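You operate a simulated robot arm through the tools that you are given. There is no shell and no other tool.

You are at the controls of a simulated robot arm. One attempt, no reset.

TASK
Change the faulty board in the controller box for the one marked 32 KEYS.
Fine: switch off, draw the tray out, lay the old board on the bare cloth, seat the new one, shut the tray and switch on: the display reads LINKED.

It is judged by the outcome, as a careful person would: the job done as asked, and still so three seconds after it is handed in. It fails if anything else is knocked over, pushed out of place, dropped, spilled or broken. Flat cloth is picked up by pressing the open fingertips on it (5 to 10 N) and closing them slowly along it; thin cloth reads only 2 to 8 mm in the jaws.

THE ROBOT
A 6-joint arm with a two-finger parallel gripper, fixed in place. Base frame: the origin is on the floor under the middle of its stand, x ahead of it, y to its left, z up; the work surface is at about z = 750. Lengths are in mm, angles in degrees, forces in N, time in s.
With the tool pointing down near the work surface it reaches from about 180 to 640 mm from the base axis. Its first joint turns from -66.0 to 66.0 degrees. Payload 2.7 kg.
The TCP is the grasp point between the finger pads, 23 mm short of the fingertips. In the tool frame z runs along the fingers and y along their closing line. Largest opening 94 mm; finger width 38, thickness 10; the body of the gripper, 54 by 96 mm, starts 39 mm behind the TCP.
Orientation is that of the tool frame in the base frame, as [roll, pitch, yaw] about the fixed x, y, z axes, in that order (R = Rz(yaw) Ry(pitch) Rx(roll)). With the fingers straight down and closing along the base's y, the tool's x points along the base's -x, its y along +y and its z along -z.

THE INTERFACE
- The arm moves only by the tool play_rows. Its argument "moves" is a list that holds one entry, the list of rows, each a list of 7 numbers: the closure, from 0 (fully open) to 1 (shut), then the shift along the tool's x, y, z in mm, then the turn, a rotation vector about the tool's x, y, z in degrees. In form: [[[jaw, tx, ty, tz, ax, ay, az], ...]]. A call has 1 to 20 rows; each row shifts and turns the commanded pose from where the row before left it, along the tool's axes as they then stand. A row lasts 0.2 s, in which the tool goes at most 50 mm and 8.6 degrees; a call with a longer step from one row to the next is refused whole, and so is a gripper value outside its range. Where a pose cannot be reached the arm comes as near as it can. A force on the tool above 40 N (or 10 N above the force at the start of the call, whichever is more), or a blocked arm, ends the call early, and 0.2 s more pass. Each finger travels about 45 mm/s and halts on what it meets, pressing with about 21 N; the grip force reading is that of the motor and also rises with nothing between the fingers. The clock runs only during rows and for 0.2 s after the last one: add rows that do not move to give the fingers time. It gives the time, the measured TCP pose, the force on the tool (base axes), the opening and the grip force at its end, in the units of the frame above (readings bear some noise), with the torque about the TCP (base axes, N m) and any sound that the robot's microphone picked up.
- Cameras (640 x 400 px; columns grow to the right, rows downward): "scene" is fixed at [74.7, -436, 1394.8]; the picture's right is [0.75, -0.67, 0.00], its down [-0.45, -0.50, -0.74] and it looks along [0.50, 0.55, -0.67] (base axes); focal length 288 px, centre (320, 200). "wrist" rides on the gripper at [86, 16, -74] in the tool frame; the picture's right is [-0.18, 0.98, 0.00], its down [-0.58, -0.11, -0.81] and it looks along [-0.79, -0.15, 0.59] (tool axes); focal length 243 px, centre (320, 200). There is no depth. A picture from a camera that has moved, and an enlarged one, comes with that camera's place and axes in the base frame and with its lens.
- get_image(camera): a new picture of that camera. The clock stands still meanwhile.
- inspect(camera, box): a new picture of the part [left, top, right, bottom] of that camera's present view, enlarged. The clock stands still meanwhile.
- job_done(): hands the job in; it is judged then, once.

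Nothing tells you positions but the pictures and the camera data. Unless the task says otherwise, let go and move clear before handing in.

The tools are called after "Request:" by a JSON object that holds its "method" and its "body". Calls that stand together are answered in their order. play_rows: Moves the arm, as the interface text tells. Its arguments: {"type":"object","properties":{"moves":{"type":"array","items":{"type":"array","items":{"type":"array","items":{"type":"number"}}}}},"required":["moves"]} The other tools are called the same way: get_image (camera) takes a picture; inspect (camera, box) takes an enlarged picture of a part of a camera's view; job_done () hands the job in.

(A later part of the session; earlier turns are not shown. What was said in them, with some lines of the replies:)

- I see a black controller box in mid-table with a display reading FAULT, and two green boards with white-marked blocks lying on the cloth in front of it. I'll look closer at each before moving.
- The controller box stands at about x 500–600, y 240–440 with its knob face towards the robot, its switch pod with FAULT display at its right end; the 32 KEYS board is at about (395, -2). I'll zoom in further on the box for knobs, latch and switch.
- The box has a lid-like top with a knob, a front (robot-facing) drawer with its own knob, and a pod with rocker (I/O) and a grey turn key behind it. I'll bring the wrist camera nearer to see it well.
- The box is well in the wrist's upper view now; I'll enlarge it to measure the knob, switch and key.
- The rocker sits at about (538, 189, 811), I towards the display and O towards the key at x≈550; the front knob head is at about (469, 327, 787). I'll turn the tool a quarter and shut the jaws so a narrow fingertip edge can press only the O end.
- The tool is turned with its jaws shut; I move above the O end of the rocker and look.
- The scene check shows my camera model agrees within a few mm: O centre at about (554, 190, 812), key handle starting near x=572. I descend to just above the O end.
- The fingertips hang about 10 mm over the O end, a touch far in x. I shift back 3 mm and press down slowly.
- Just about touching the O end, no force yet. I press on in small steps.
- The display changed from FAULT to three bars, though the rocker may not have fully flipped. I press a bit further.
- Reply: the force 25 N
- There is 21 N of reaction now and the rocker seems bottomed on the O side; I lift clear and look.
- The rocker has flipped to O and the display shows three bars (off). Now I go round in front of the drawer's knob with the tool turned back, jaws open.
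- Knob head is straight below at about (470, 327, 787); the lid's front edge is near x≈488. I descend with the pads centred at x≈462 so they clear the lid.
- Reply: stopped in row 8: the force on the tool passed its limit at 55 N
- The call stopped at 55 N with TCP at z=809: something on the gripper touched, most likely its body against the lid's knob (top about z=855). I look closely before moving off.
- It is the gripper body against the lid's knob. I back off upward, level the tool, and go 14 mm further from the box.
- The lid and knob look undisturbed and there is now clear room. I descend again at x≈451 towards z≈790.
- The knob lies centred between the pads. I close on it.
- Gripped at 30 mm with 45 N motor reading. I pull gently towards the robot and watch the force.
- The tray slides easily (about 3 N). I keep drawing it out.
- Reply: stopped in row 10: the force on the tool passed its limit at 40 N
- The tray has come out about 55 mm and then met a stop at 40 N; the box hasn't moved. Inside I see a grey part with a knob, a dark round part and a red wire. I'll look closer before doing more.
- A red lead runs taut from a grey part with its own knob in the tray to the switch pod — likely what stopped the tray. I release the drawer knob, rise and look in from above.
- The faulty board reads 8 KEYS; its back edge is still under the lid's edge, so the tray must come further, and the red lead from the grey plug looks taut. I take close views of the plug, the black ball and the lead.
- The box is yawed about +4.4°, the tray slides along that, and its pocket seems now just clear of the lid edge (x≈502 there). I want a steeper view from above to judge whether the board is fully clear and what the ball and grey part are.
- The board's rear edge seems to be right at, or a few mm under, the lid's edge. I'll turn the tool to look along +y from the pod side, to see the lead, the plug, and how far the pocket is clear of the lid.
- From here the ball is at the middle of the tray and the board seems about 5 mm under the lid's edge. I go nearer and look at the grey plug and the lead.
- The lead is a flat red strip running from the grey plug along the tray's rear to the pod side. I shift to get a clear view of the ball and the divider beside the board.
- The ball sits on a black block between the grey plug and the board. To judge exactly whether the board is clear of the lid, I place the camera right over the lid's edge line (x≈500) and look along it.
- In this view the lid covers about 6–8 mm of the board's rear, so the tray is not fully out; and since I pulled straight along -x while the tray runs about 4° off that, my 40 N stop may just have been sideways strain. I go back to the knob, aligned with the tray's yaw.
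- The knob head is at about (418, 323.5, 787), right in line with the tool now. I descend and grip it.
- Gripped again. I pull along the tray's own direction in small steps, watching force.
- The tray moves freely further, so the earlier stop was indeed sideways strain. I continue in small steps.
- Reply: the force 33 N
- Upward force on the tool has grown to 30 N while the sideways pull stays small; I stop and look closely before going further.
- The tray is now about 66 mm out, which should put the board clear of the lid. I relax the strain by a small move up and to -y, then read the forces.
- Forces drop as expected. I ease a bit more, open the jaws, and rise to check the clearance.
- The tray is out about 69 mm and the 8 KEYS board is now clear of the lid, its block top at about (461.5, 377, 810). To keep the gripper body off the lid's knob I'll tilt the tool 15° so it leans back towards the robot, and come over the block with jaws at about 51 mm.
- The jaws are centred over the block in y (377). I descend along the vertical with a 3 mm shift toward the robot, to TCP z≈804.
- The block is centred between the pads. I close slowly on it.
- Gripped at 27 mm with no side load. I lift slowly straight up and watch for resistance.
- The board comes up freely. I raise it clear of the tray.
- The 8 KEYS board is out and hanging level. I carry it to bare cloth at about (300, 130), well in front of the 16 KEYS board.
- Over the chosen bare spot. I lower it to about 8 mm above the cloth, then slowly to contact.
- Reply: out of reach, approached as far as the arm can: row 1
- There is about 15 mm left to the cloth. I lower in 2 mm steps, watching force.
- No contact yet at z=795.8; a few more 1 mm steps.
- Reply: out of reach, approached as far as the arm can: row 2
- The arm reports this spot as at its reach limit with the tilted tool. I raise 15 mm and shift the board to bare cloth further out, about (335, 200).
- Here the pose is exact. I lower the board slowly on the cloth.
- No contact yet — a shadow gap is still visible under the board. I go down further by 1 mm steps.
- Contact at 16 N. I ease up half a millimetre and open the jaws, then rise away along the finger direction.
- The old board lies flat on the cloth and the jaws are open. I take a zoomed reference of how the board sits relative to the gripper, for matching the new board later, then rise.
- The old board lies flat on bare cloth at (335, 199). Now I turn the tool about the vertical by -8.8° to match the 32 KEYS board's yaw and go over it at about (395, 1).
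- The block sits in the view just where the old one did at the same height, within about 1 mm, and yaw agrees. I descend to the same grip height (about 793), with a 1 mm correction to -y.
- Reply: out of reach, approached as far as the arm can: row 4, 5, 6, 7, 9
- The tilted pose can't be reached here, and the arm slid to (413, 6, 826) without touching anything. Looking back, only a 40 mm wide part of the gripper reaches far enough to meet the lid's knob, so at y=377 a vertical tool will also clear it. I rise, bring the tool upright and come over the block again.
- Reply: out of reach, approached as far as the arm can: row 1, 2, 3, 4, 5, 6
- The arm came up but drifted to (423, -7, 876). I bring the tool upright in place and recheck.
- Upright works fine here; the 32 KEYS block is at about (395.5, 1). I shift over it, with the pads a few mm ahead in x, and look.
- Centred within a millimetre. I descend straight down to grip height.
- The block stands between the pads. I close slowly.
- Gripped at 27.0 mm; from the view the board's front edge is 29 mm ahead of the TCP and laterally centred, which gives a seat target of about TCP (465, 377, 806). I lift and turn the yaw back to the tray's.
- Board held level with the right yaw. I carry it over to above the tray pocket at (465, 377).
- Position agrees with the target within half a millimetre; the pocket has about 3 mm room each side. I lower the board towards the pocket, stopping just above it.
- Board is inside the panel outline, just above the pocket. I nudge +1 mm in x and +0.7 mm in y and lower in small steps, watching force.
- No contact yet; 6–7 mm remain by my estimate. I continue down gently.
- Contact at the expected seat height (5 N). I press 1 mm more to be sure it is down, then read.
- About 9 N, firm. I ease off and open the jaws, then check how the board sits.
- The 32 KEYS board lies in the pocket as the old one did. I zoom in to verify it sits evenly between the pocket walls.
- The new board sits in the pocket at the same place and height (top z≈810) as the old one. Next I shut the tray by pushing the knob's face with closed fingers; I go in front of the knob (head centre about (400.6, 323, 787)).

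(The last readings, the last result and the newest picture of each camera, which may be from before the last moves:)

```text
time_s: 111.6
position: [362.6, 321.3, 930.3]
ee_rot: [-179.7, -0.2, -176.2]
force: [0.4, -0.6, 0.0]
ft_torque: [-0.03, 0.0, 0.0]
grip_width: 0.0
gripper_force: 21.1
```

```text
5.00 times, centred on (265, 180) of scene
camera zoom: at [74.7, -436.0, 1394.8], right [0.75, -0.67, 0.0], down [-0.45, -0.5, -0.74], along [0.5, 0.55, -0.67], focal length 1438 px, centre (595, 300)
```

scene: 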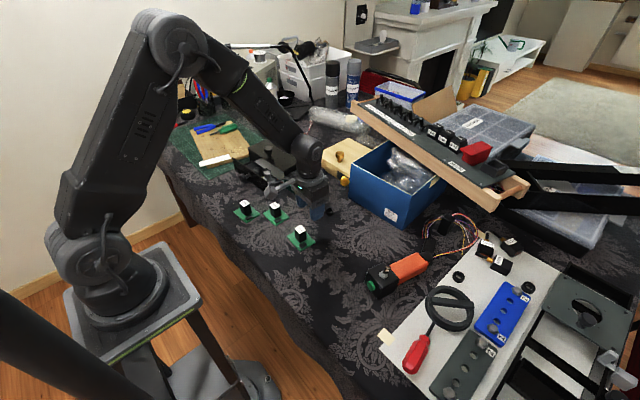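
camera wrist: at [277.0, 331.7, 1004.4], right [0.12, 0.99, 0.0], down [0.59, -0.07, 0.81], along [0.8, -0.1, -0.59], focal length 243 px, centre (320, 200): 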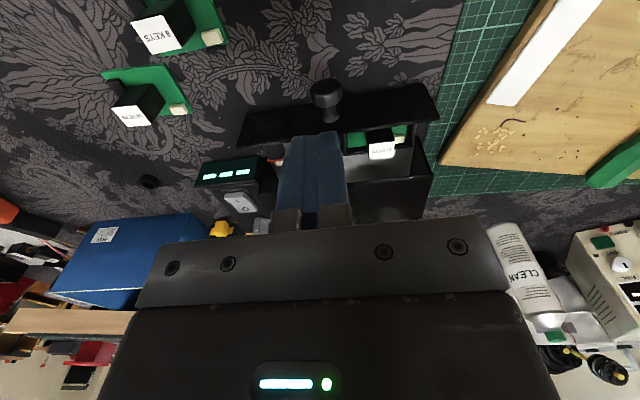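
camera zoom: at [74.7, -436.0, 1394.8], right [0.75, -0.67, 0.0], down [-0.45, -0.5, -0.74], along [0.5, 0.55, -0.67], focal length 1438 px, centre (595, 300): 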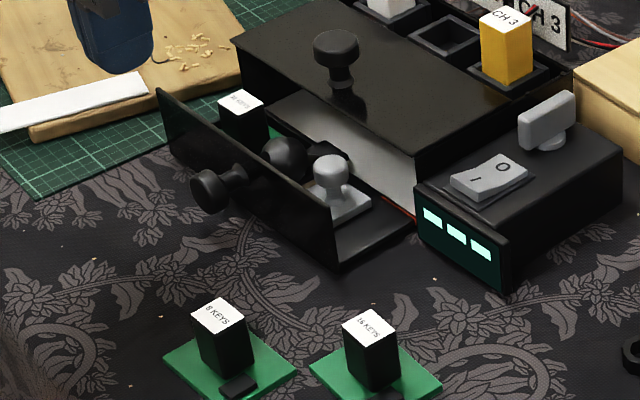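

The knob is straight ahead of the closed fingers. I descend to knob height (z≈787), about 8 mm in front of its face.

Request:
{"method": "play_rows", "body": {"moves": [[[1, 0, 0, 14.3, 0, 0, 0], [1, 0, 0, 14.3, 0, 0, 0], [1, 0, 0, 14.3, 0, 0, 0], [1, 0, 0, 14.3, 0, 0, 0], [1, 0, 0, 14.3, 0, 0, 0], [1, 0, 0, 14.3, 0, 0, 0], [1, 0, 0, 14.3, 0, 0, 0], [1, 0, 0, 14.3, 0, 0, 0], [1, 0, 0, 14.3, 0, 0, 0], [1, 0, 0, 14.3, 0, 0, 0], [1, 0, 0, 0, 0, 0, 0]]]}}

Request:
{"method": "get_image", "body": {"camera": "wrist"}}

Request:
{"method": "inspect", "body": {"camera": "scene", "box": [225, 150, 305, 200]}}

```text
time_s: 114.0
position: [363.2, 321.4, 786.0]
ee_rot: [-179.8, -0.2, -176.1]
force: [-0.4, 0.2, 0.0]
ft_torque: [0.02, -0.02, -0.03]
grip_width: 0.0
gripper_force: 20.8
```

```text
taken
camera wrist: at [276.8, 331.7, 859.7], right [0.12, 0.99, 0.0], down [0.59, -0.07, 0.81], along [0.8, -0.1, -0.59], focal length 243 px, centre (320, 200)
```

wrist: 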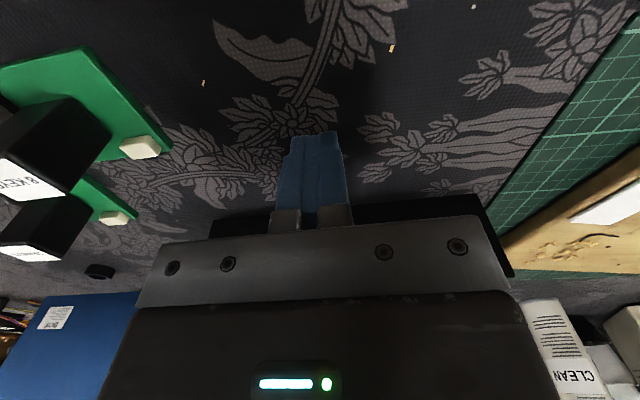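

```text
8.00 times, centred on (265, 175) of scene
camera zoom: at [74.7, -436.0, 1394.8], right [0.75, -0.67, 0.0], down [-0.45, -0.5, -0.74], along [0.5, 0.55, -0.67], focal length 2300 px, centre (760, 400)
```

zoom: 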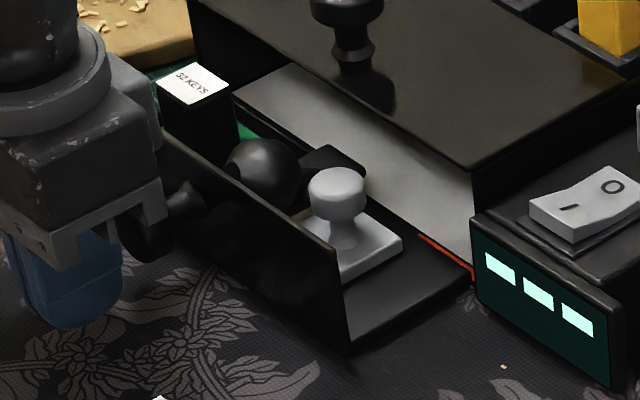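

The fingers stand in front of the knob. I push in along the tray's direction, gently at first.

Request:
{"method": "play_rows", "body": {"moves": [[[1, -3, 0, 0, 0, 0, 0], [1, -3, 0, 0, 0, 0, 0], [1, -3, 0, 0, 0, 0, 0], [1, -3, 0, 0, 0, 0, 0], [1, -3, 0, 0, 0, 0, 0], [1, -3, 0, 0, 0, 0, 0], [1, -3, 0, 0, 0, 0, 0], [1, 0, 0, 0, 0, 0, 0]]]}}

Request:
{"method": "inspect", "body": {"camera": "scene", "box": [225, 140, 305, 195]}}

```text
time_s: 115.8
position: [383.6, 321.7, 785.4]
ee_rot: [-179.7, -0.1, -176.1]
force: [-1.7, -1.1, -0.2]
ft_torque: [0.02, -0.02, -0.02]
grip_width: 0.1
gripper_force: 20.9
```

```text
7.27 times, centred on (265, 168) of scene
camera zoom: at [74.7, -436.0, 1394.8], right [0.75, -0.67, 0.0], down [-0.45, -0.5, -0.74], along [0.5, 0.55, -0.67], focal length 2091 px, centre (720, 436)
```

zoom: 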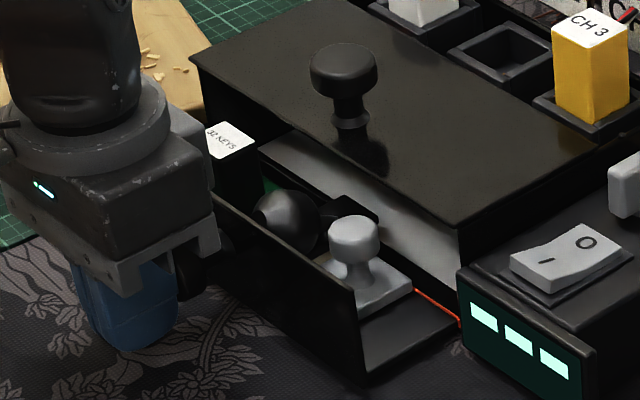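

The tray slides in smoothly with 2 N. I continue most of the way.

Request:
{"method": "play_rows", "body": {"moves": [[[1, -4, 0, 0, 0, 0, 0], [1, -4, 0, 0, 0, 0, 0], [1, -4, 0, 0, 0, 0, 0], [1, -4, 0, 0, 0, 0, 0], [1, -4, 0, 0, 0, 0, 0], [1, -4, 0, 0, 0, 0, 0], [1, -4, 0, 0, 0, 0, 0], [1, -4, 0, 0, 0, 0, 0], [1, -4, 0, 0, 0, 0, 0], [1, -4, 0, 0, 0, 0, 0], [1, -3, 0, 0, 0, 0, 0], [1, -3, 0, 0, 0, 0, 0], [1, 0, 0, 0, 0, 0, 0]]]}}

Request:
{"method": "inspect", "body": {"camera": "scene", "box": [225, 130, 315, 195]}}

```text
time_s: 118.6
position: [432.2, 325.0, 786.5]
ee_rot: [-179.7, -0.1, -176.1]
force: [-1.1, 0.4, 0.4]
ft_torque: [-0.04, -0.04, 0.04]
grip_width: 0.0
gripper_force: 21.8
```

```text
6.15 times, centred on (270, 162) of scene
camera zoom: at [74.7, -436.0, 1394.8], right [0.75, -0.67, 0.0], down [-0.45, -0.5, -0.74], along [0.5, 0.55, -0.67], focal length 1770 px, centre (628, 431)
```

zoom: 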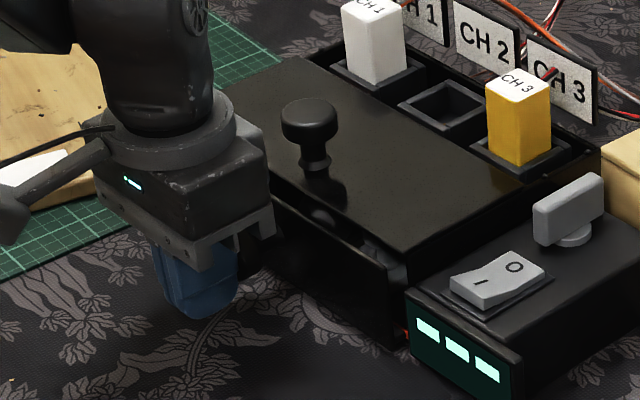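

Nearly shut, about 10 mm to go. I push on in small steps until it stops.

Request:
{"method": "play_rows", "body": {"moves": [[[1, -2, 0, 0, 0, 0, 0], [1, -2, 0, 0, 0, 0, 0], [1, -2, 0, 0, 0, 0, 0], [1, -1, 0, 0, 0, 0, 0], [1, -1, 0, 0, 0, 0, 0], [1, 0, 0, 0, 0, 0, 0]]]}}

Request:
{"method": "inspect", "body": {"camera": "scene", "box": [240, 140, 300, 190]}}

```text
time_s: 120.0
position: [438.8, 327.1, 785.8]
ee_rot: [-179.9, 0.0, -176.0]
force: [1.0, 0.0, -1.2]
ft_torque: [0.01, 0.01, 0.01]
grip_width: 0.0
gripper_force: 21.3
```

```text
8.00 times, centred on (270, 165) of scene
camera zoom: at [74.7, -436.0, 1394.8], right [0.75, -0.67, 0.0], down [-0.45, -0.5, -0.74], along [0.5, 0.55, -0.67], focal length 2300 px, centre (720, 480)
```

zoom: 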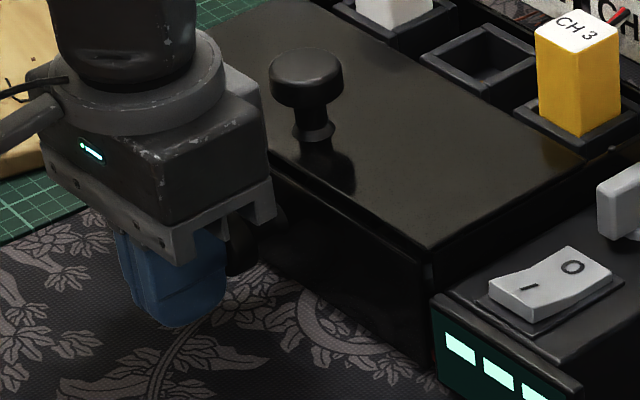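

Almost closed; still no end force. One-millimetre steps until it bottoms.

Request:
{"method": "play_rows", "body": {"moves": [[[1, -1, 0, 0, 0, 0, 0], [1, -1, 0, 0, 0, 0, 0], [1, -1, 0, 0, 0, 0, 0], [1, 0, 0, 0, 0, 0, 0]]]}}

Request:
{"method": "inspect", "body": {"camera": "scene", "box": [240, 140, 300, 190]}}

```text
time_s: 121.0
position: [441.4, 326.9, 785.4]
ee_rot: [-179.7, -0.1, -176.1]
force: [-5.5, 0.9, 2.9]
ft_torque: [0.0, -0.13, 0.08]
grip_width: 0.0
gripper_force: 20.7
```

```text
8.00 times, centred on (270, 165) of scene
camera zoom: at [74.6, -436.0, 1394.8], right [0.75, -0.67, 0.0], down [-0.45, -0.5, -0.74], along [0.5, 0.55, -0.67], focal length 2300 px, centre (720, 480)
```

zoom: 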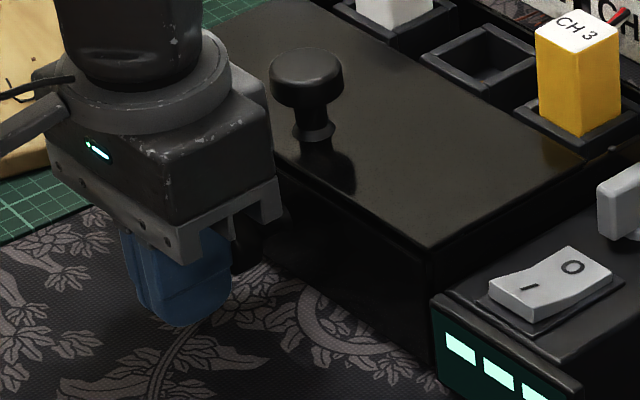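

Force now rises at just the expected closed position. One more millimetre to confirm it's bottomed.

Request:
{"method": "play_rows", "body": {"moves": [[[1, -0.7, 0, 0, 0, 0, 0], [1, -0.7, 0, 0, 0, 0, 0], [1, 0, 0, 0, 0, 0, 0]]]}}

Request:
{"method": "inspect", "body": {"camera": "scene", "box": [240, 140, 300, 190]}}

```text
time_s: 121.8
position: [441.0, 325.5, 785.7]
ee_rot: [-179.7, -0.3, -176.0]
force: [-14.7, 0.2, 3.1]
ft_torque: [-0.01, -0.25, 0.09]
grip_width: 0.1
gripper_force: 21.3
```

```text
8.00 times, centred on (270, 165) of scene
camera zoom: at [74.4, -436.0, 1394.8], right [0.75, -0.67, 0.0], down [-0.45, -0.5, -0.74], along [0.5, 0.55, -0.67], focal length 2300 px, centre (720, 480)
```

zoom: 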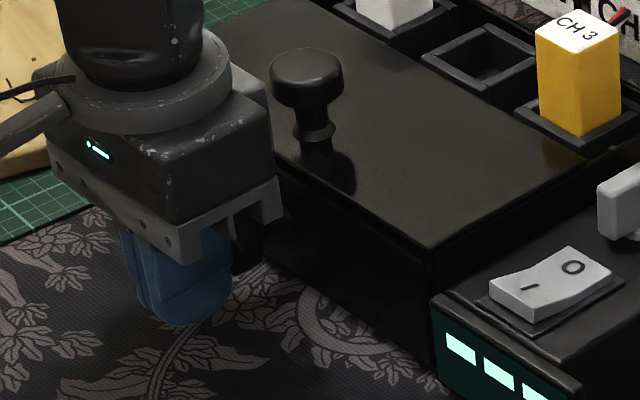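

The tray is fully shut (15 N against its stop). I back off, rise, and turn the tool a quarter for pressing the I end.

Request:
{"method": "play_rows", "body": {"moves": [[[1, 5, 0, 0, 0, 0, 0], [1, 10, 0, 0, 0, 0, 0], [1, 10, 0, -15, 0, 0, 0], [1, 0, 0, -30, 0, 0, 0], [1, 0, 0, -35, 0, 0, 0], [1, 0, 0, -35, 0, 0, 0], [1, 0, 0, -25, 0, 0, -7.8], [1, 0, 0, 0, 0, 0, -7.82], [1, 0, 0, 0, 0, 0, -7.82], [1, 0, 0, 0, 0, 0, -7.82], [1, 0, 0, 0, 0, 0, -7.82], [1, 0, 0, 0, 0, 0, -7.82], [1, 0, 0, 0, 0, 0, -7.82], [1, 0, 0, 0, 0, 0, -7.82], [1, 0, 0, 0, 0, 0, -7.82], [1, 0, 0, 0, 0, 0, -7.82], [1, 0, 0, 0, 0, 0, -7.82], [1, 0, 0, 0, 0, 0, 0]]]}}

Request:
{"method": "inspect", "body": {"camera": "scene", "box": [235, 130, 325, 200]}}

Request:
{"method": "get_image", "body": {"camera": "wrist"}}

```text
time_s: 125.6
position: [418.0, 325.5, 927.0]
ee_rot: [179.9, -0.2, -89.9]
force: [0.3, -0.2, 0.2]
ft_torque: [0.04, -0.02, 0.0]
grip_width: 0.0
gripper_force: 21.7
```

```text
5.71 times, centred on (280, 165) of scene
camera zoom: at [74.7, -436.0, 1394.8], right [0.75, -0.67, 0.0], down [-0.45, -0.5, -0.74], along [0.5, 0.55, -0.67], focal length 1643 px, centre (549, 400)
```

zoom: 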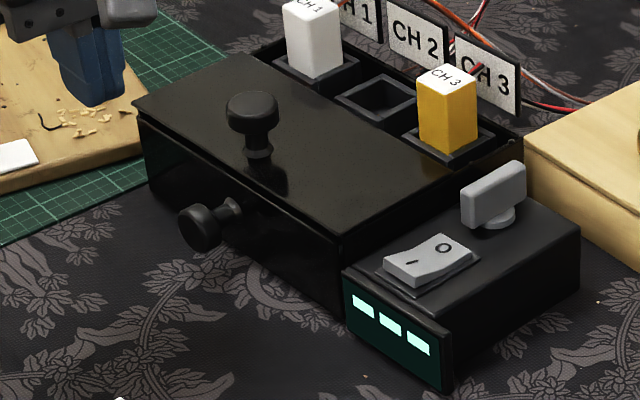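

```text
taken
camera wrist: at [402.6, 238.6, 1001.9], right [-0.98, 0.18, 0.0], down [0.11, 0.58, 0.8], along [0.15, 0.79, -0.6], focal length 243 px, centre (320, 200)
```

wrist: 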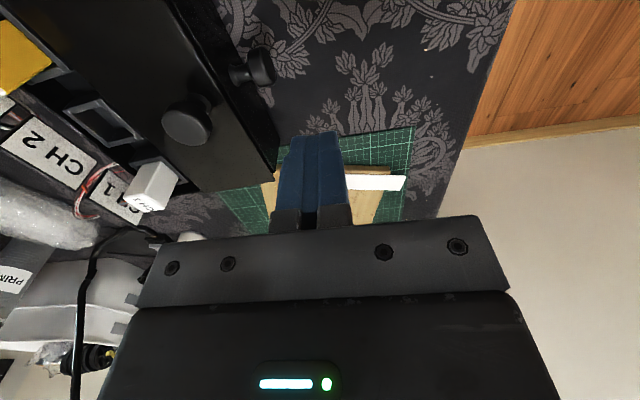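

The tray is shut like at the start. I now go over the I end of the rocker at about (524, 188).

Request:
{"method": "play_rows", "body": {"moves": [[[1, 15.26, -11.72, 0, 0, 0, 0], [1, 15.26, -11.72, 0, 0, 0, 0], [1, 15.26, -11.72, 0, 0, 0, 0], [1, 15.26, -11.72, 0, 0, 0, 0], [1, 15.26, -11.72, 0, 0, 0, 0], [1, 15.26, -11.72, 0, 0, 0, 0], [1, 15.26, -11.72, 0, 0, 0, 0], [1, 15.26, -11.72, 0, 0, 0, 0], [1, 15.26, -11.72, 0, 0, 0, 0], [1, 0, 0, 15, 0, 0, 0], [1, 0, 0, 15, 0, 0, 0], [1, 0, 0, 15, 0, 0, 0], [1, 0, 0, 0, 0, 0, 0]]]}}

Request:
{"method": "inspect", "body": {"camera": "scene", "box": [275, 140, 335, 200]}}

Request:
{"method": "get_image", "body": {"camera": "wrist"}}

```text
time_s: 128.4
position: [521.6, 186.9, 878.4]
ee_rot: [179.9, -0.3, -90.1]
force: [0.2, 0.1, -0.1]
ft_torque: [0.0, 0.01, 0.02]
grip_width: 0.0
gripper_force: 21.1
```

```text
6.67 times, centred on (305, 170) of scene
camera zoom: at [74.7, -436.0, 1394.8], right [0.75, -0.67, 0.0], down [-0.45, -0.5, -0.74], along [0.5, 0.55, -0.67], focal length 1917 px, centre (420, 400)
```

zoom: 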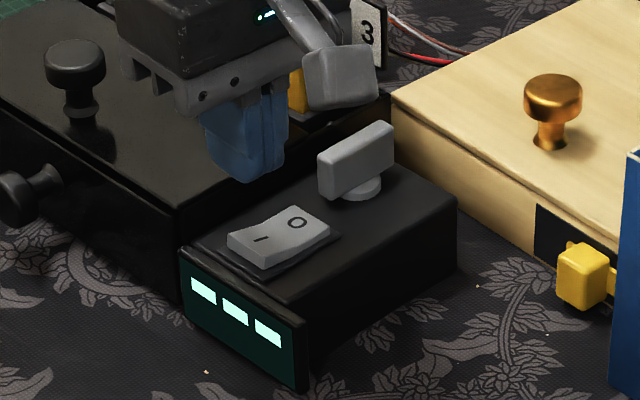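

```text
taken
camera wrist: at [506.5, 100.8, 954.0], right [-0.98, 0.19, 0.0], down [0.11, 0.58, 0.8], along [0.15, 0.79, -0.6], focal length 243 px, centre (320, 200)
```

wrist: 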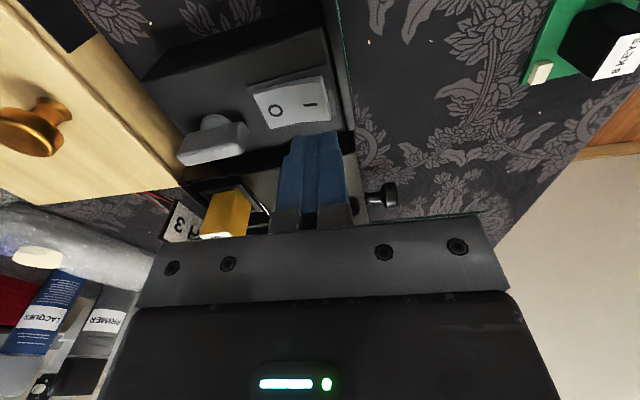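

The I end spans about x 517–541. I shift to x≈525.5 and come down to just above it.

Request:
{"method": "play_rows", "body": {"moves": [[[1, 0, -3, 10, 0, 0, 0], [1, 0, 0, 10, 0, 0, 0], [1, 0, 0, 8, 0, 0, 0], [1, 0, 0, 5, 0, 0, 0], [1, 0, 0, 3, 0, 0, 0], [1, 0, 0, 0, 0, 0, 0]]]}}

Request:
{"method": "inspect", "body": {"camera": "scene", "box": [275, 140, 335, 200]}}

```text
time_s: 129.8
position: [524.9, 186.2, 845.1]
ee_rot: [-179.9, -0.2, -90.2]
force: [0.5, 1.1, 0.1]
ft_torque: [0.05, -0.01, 0.0]
grip_width: 0.0
gripper_force: 20.6
```

```text
6.67 times, centred on (305, 170) of scene
camera zoom: at [74.7, -436.0, 1394.8], right [0.75, -0.67, 0.0], down [-0.45, -0.5, -0.74], along [0.5, 0.55, -0.67], focal length 1917 px, centre (420, 400)
```

zoom: 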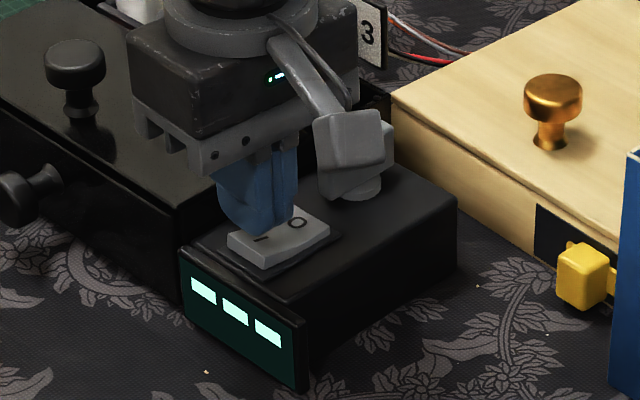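

Just above the I end. I press down in small steps.

Request:
{"method": "play_rows", "body": {"moves": [[[1, 0, 0, 2, 0, 0, 0], [1, 0, 0, 2, 0, 0, 0], [1, 0, 0, 1.5, 0, 0, 0], [1, 0, 0, 1.5, 0, 0, 0], [1, 0, 0, 1.5, 0, 0, 0], [1, 0, 0, 1.5, 0, 0, 0], [1, 0, 0, 0, 0, 0, 0]]]}}

Request:
{"method": "inspect", "body": {"camera": "scene", "box": [275, 140, 335, 200]}}

```text
time_s: 131.4
position: [527.1, 187.1, 835.2]
ee_rot: [179.8, -0.3, -90.2]
force: [-0.9, 0.1, 0.6]
ft_torque: [0.0, 0.01, -0.04]
grip_width: 0.1
gripper_force: 21.4
```

```text
6.67 times, centred on (305, 170) of scene
camera zoom: at [74.7, -436.0, 1394.8], right [0.75, -0.67, 0.0], down [-0.45, -0.5, -0.74], along [0.5, 0.55, -0.67], focal length 1917 px, centre (420, 400)
```

zoom: 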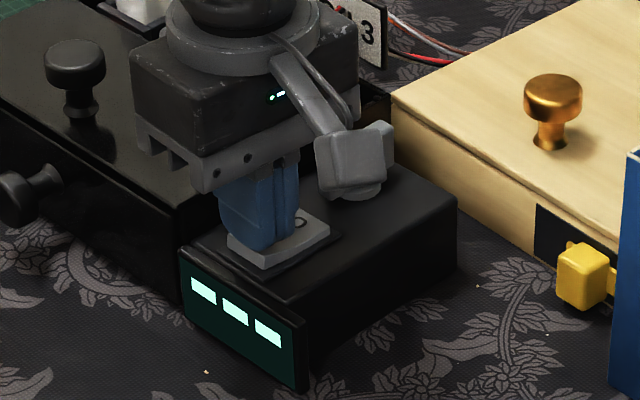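

Request:
{"method": "play_rows", "body": {"moves": [[[1, 0, 0, 1.5, 0, 0, 0], [1, 0, 0, 1.5, 0, 0, 0], [1, 0, 0, 0, 0, 0, 0]]]}}

Request:
{"method": "inspect", "body": {"camera": "scene", "box": [275, 140, 335, 200]}}

```text
time_s: 132.2
position: [526.0, 186.5, 832.4]
ee_rot: [179.9, -0.2, -90.1]
force: [-0.5, -0.5, 0.9]
ft_torque: [0.03, 0.03, 0.02]
grip_width: 0.1
gripper_force: 21.1
```

```text
6.67 times, centred on (305, 170) of scene
camera zoom: at [74.7, -436.0, 1394.8], right [0.75, -0.67, 0.0], down [-0.45, -0.5, -0.74], along [0.5, 0.55, -0.67], focal length 1917 px, centre (420, 400)
```

zoom: 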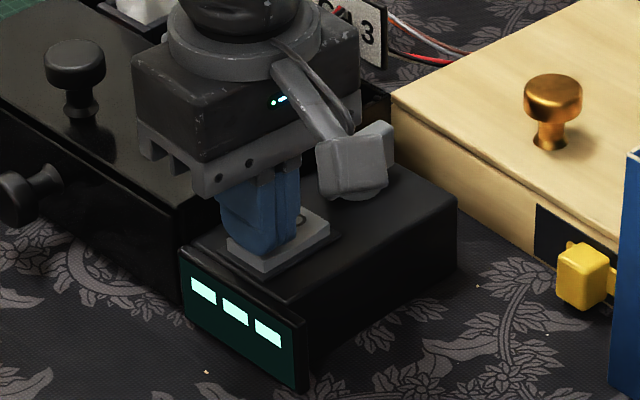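

The rocker is turning under the fingers. A bit further.

Request:
{"method": "play_rows", "body": {"moves": [[[1, 0, 0, 1, 0, 0, 0], [1, 0, 0, 1, 0, 0, 0], [1, 0, 0, 0, 0, 0, 0]]]}}

Request:
{"method": "inspect", "body": {"camera": "scene", "box": [275, 140, 335, 200]}}

```text
time_s: 133.0
position: [526.9, 187.4, 832.5]
ee_rot: [179.9, -0.2, -90.0]
force: [-4.1, -4.9, 14.3]
ft_torque: [0.05, 0.0, 0.03]
grip_width: 0.0
gripper_force: 22.0
```

```text
6.67 times, centred on (305, 170) of scene
camera zoom: at [74.4, -436.2, 1394.7], right [0.75, -0.67, 0.0], down [-0.45, -0.5, -0.74], along [0.5, 0.55, -0.67], focal length 1917 px, centre (420, 400)
```

zoom: 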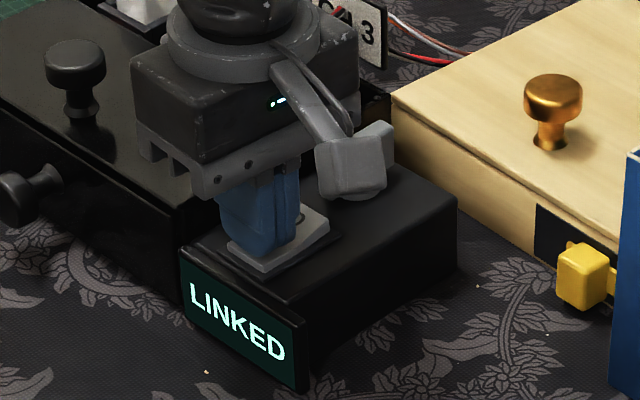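

The display reads LINKED. I press a touch no further, lift clear and check that everything stays so.

Request:
{"method": "play_rows", "body": {"moves": [[[1, 0, 0, -5, 0, 0, 0], [1, 0, 0, -15, 0, 0, 0], [1, 0, 0, -25, 0, 0, 0], [1, 0, 0, -30, 0, 0, 0], [1, 0, 20, -30, 0, 0, 0], [1, 0, 25, -20, 0, 0, 0], [1, 0, 25, 0, 0, 0, 0], [1, 0, 25, 0, 0, 0, 0], [1, 0, 25, 0, 0, 0, 0], [1, 0, 0, 0, 0, 0, 0], [1, 0, 0, 0, 0, 0, 0]]]}}

Request:
{"method": "get_image", "body": {"camera": "scene"}}

Request:
{"method": "inspect", "body": {"camera": "scene", "box": [245, 120, 335, 200]}}

Request:
{"method": "inspect", "body": {"camera": "scene", "box": [220, 180, 340, 260]}}

```text
time_s: 135.4
position: [408.3, 190.1, 954.6]
ee_rot: [179.9, -0.1, -90.1]
force: [-0.5, -0.3, -0.2]
ft_torque: [-0.02, -0.02, 0.02]
grip_width: 0.0
gripper_force: 21.3
```

```text
taken
```

scene: 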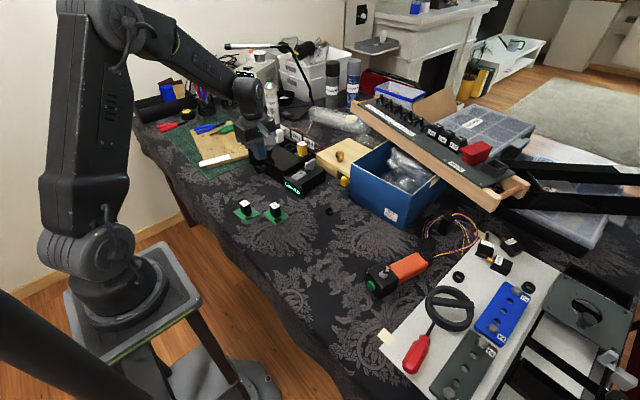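

```text
5.00 times, centred on (290, 160) of scene
camera zoom: at [74.7, -436.0, 1394.8], right [0.75, -0.67, 0.0], down [-0.45, -0.5, -0.74], along [0.5, 0.55, -0.67], focal length 1438 px, centre (470, 400)
```

zoom: 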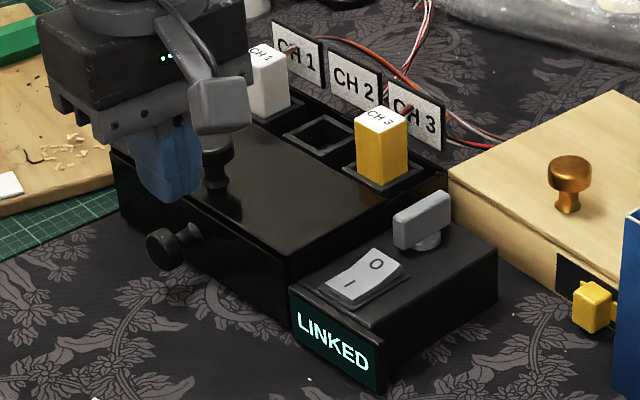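

```text
5.00 times, centred on (280, 220) of scene
camera zoom: at [74.7, -436.0, 1394.8], right [0.75, -0.67, 0.0], down [-0.45, -0.5, -0.74], along [0.5, 0.55, -0.67], focal length 1438 px, centre (520, 100)
```

zoom: 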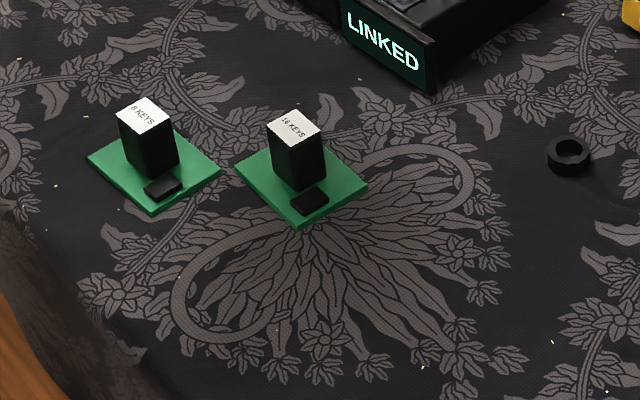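

LINKED shows, the tray is shut, and the old 8 KEYS board lies on bare cloth with the 16 KEYS board untouched. I move the arm up and away and wait a few seconds to confirm it holds.

Request:
{"method": "play_rows", "body": {"moves": [[[0.5, 0, 10, -15, 0, 0, 0], [0.5, 0, 10, -15, 0, 0, 0], [0.5, 0, 10, -15, 0, 0, 0], [0.5, 0, 10, -15, 0, 0, 0], [0.5, 0, 10, -15, 0, 0, 0], [0.5, 0, 0, 0, 0, 0, 0], [0.5, 0, 0, 0, 0, 0, 0], [0.5, 0, 0, 0, 0, 0, 0], [0.5, 0, 0, 0, 0, 0, 0], [0.5, 0, 0, 0, 0, 0, 0], [0.5, 0, 0, 0, 0, 0, 0], [0.5, 0, 0, 0, 0, 0, 0], [0.5, 0, 0, 0, 0, 0, 0], [0.5, 0, 0, 0, 0, 0, 0], [0.5, 0, 0, 0, 0, 0, 0], [0.5, 0, 0, 0, 0, 0, 0], [0.5, 0, 0, 0, 0, 0, 0]]]}}

Request:
{"method": "inspect", "body": {"camera": "scene", "box": [235, 120, 335, 200]}}

Request:
{"method": "get_image", "body": {"camera": "scene"}}

```text
time_s: 139.0
position: [356.1, 188.3, 1030.7]
ee_rot: [179.9, -0.3, -90.0]
force: [-0.1, -0.2, 0.3]
ft_torque: [-0.04, 0.0, -0.03]
grip_width: 46.9
gripper_force: 0.0
```

```text
5.00 times, centred on (285, 160) of scene
camera zoom: at [74.7, -436.0, 1394.8], right [0.75, -0.67, 0.0], down [-0.45, -0.5, -0.74], along [0.5, 0.55, -0.67], focal length 1438 px, centre (495, 400)
```

zoom: 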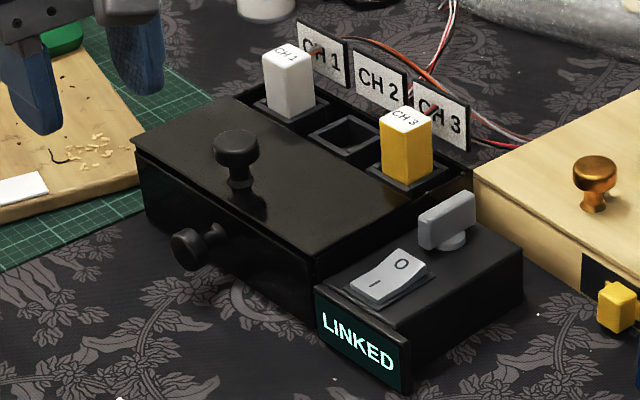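

```text
taken
```

scene: 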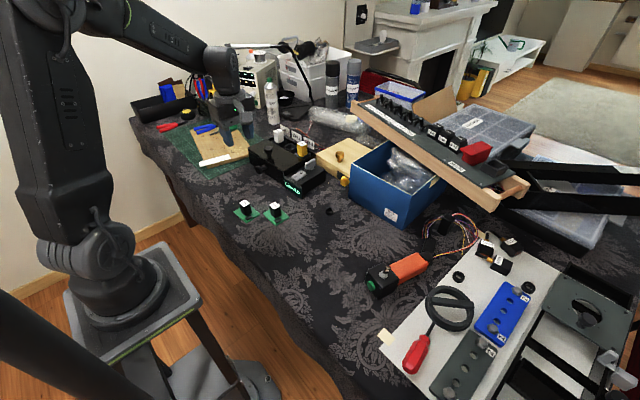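

The display has held LINKED for several seconds with the arm clear. The tray is shut, the plugs and key are unmoved, and the 8 KEYS board lies flat on bare cloth. I hand the job in.

Request:
{"method": "job_done", "body": {}}

```text
The job is handed in.
```

The 32 KEYS board is in the controller box, and the display reads LINKED. It held that reading for several seconds with the arm clear before I handed in.

- **Old board:** the faulty one was marked 8 KEYS. It now lies flat on bare cloth beside the 16 KEYS board, which I left alone.
- **Tray and switch:** the tray is shut against its stop and the rocker is back at I.
- **Contact along the way:** while I was reaching for the tray's knob, the call stopped at 55 N, most likely the gripper body against the knob on the box's lid. I backed off at once. The lid, its knob and the channel plugs looked the same afterwards.
- **First pull on the tray:** it stopped at 40 N part-way because I pulled about 4° off the tray's line. It slid freely once I lined up with it, and the box did not move.
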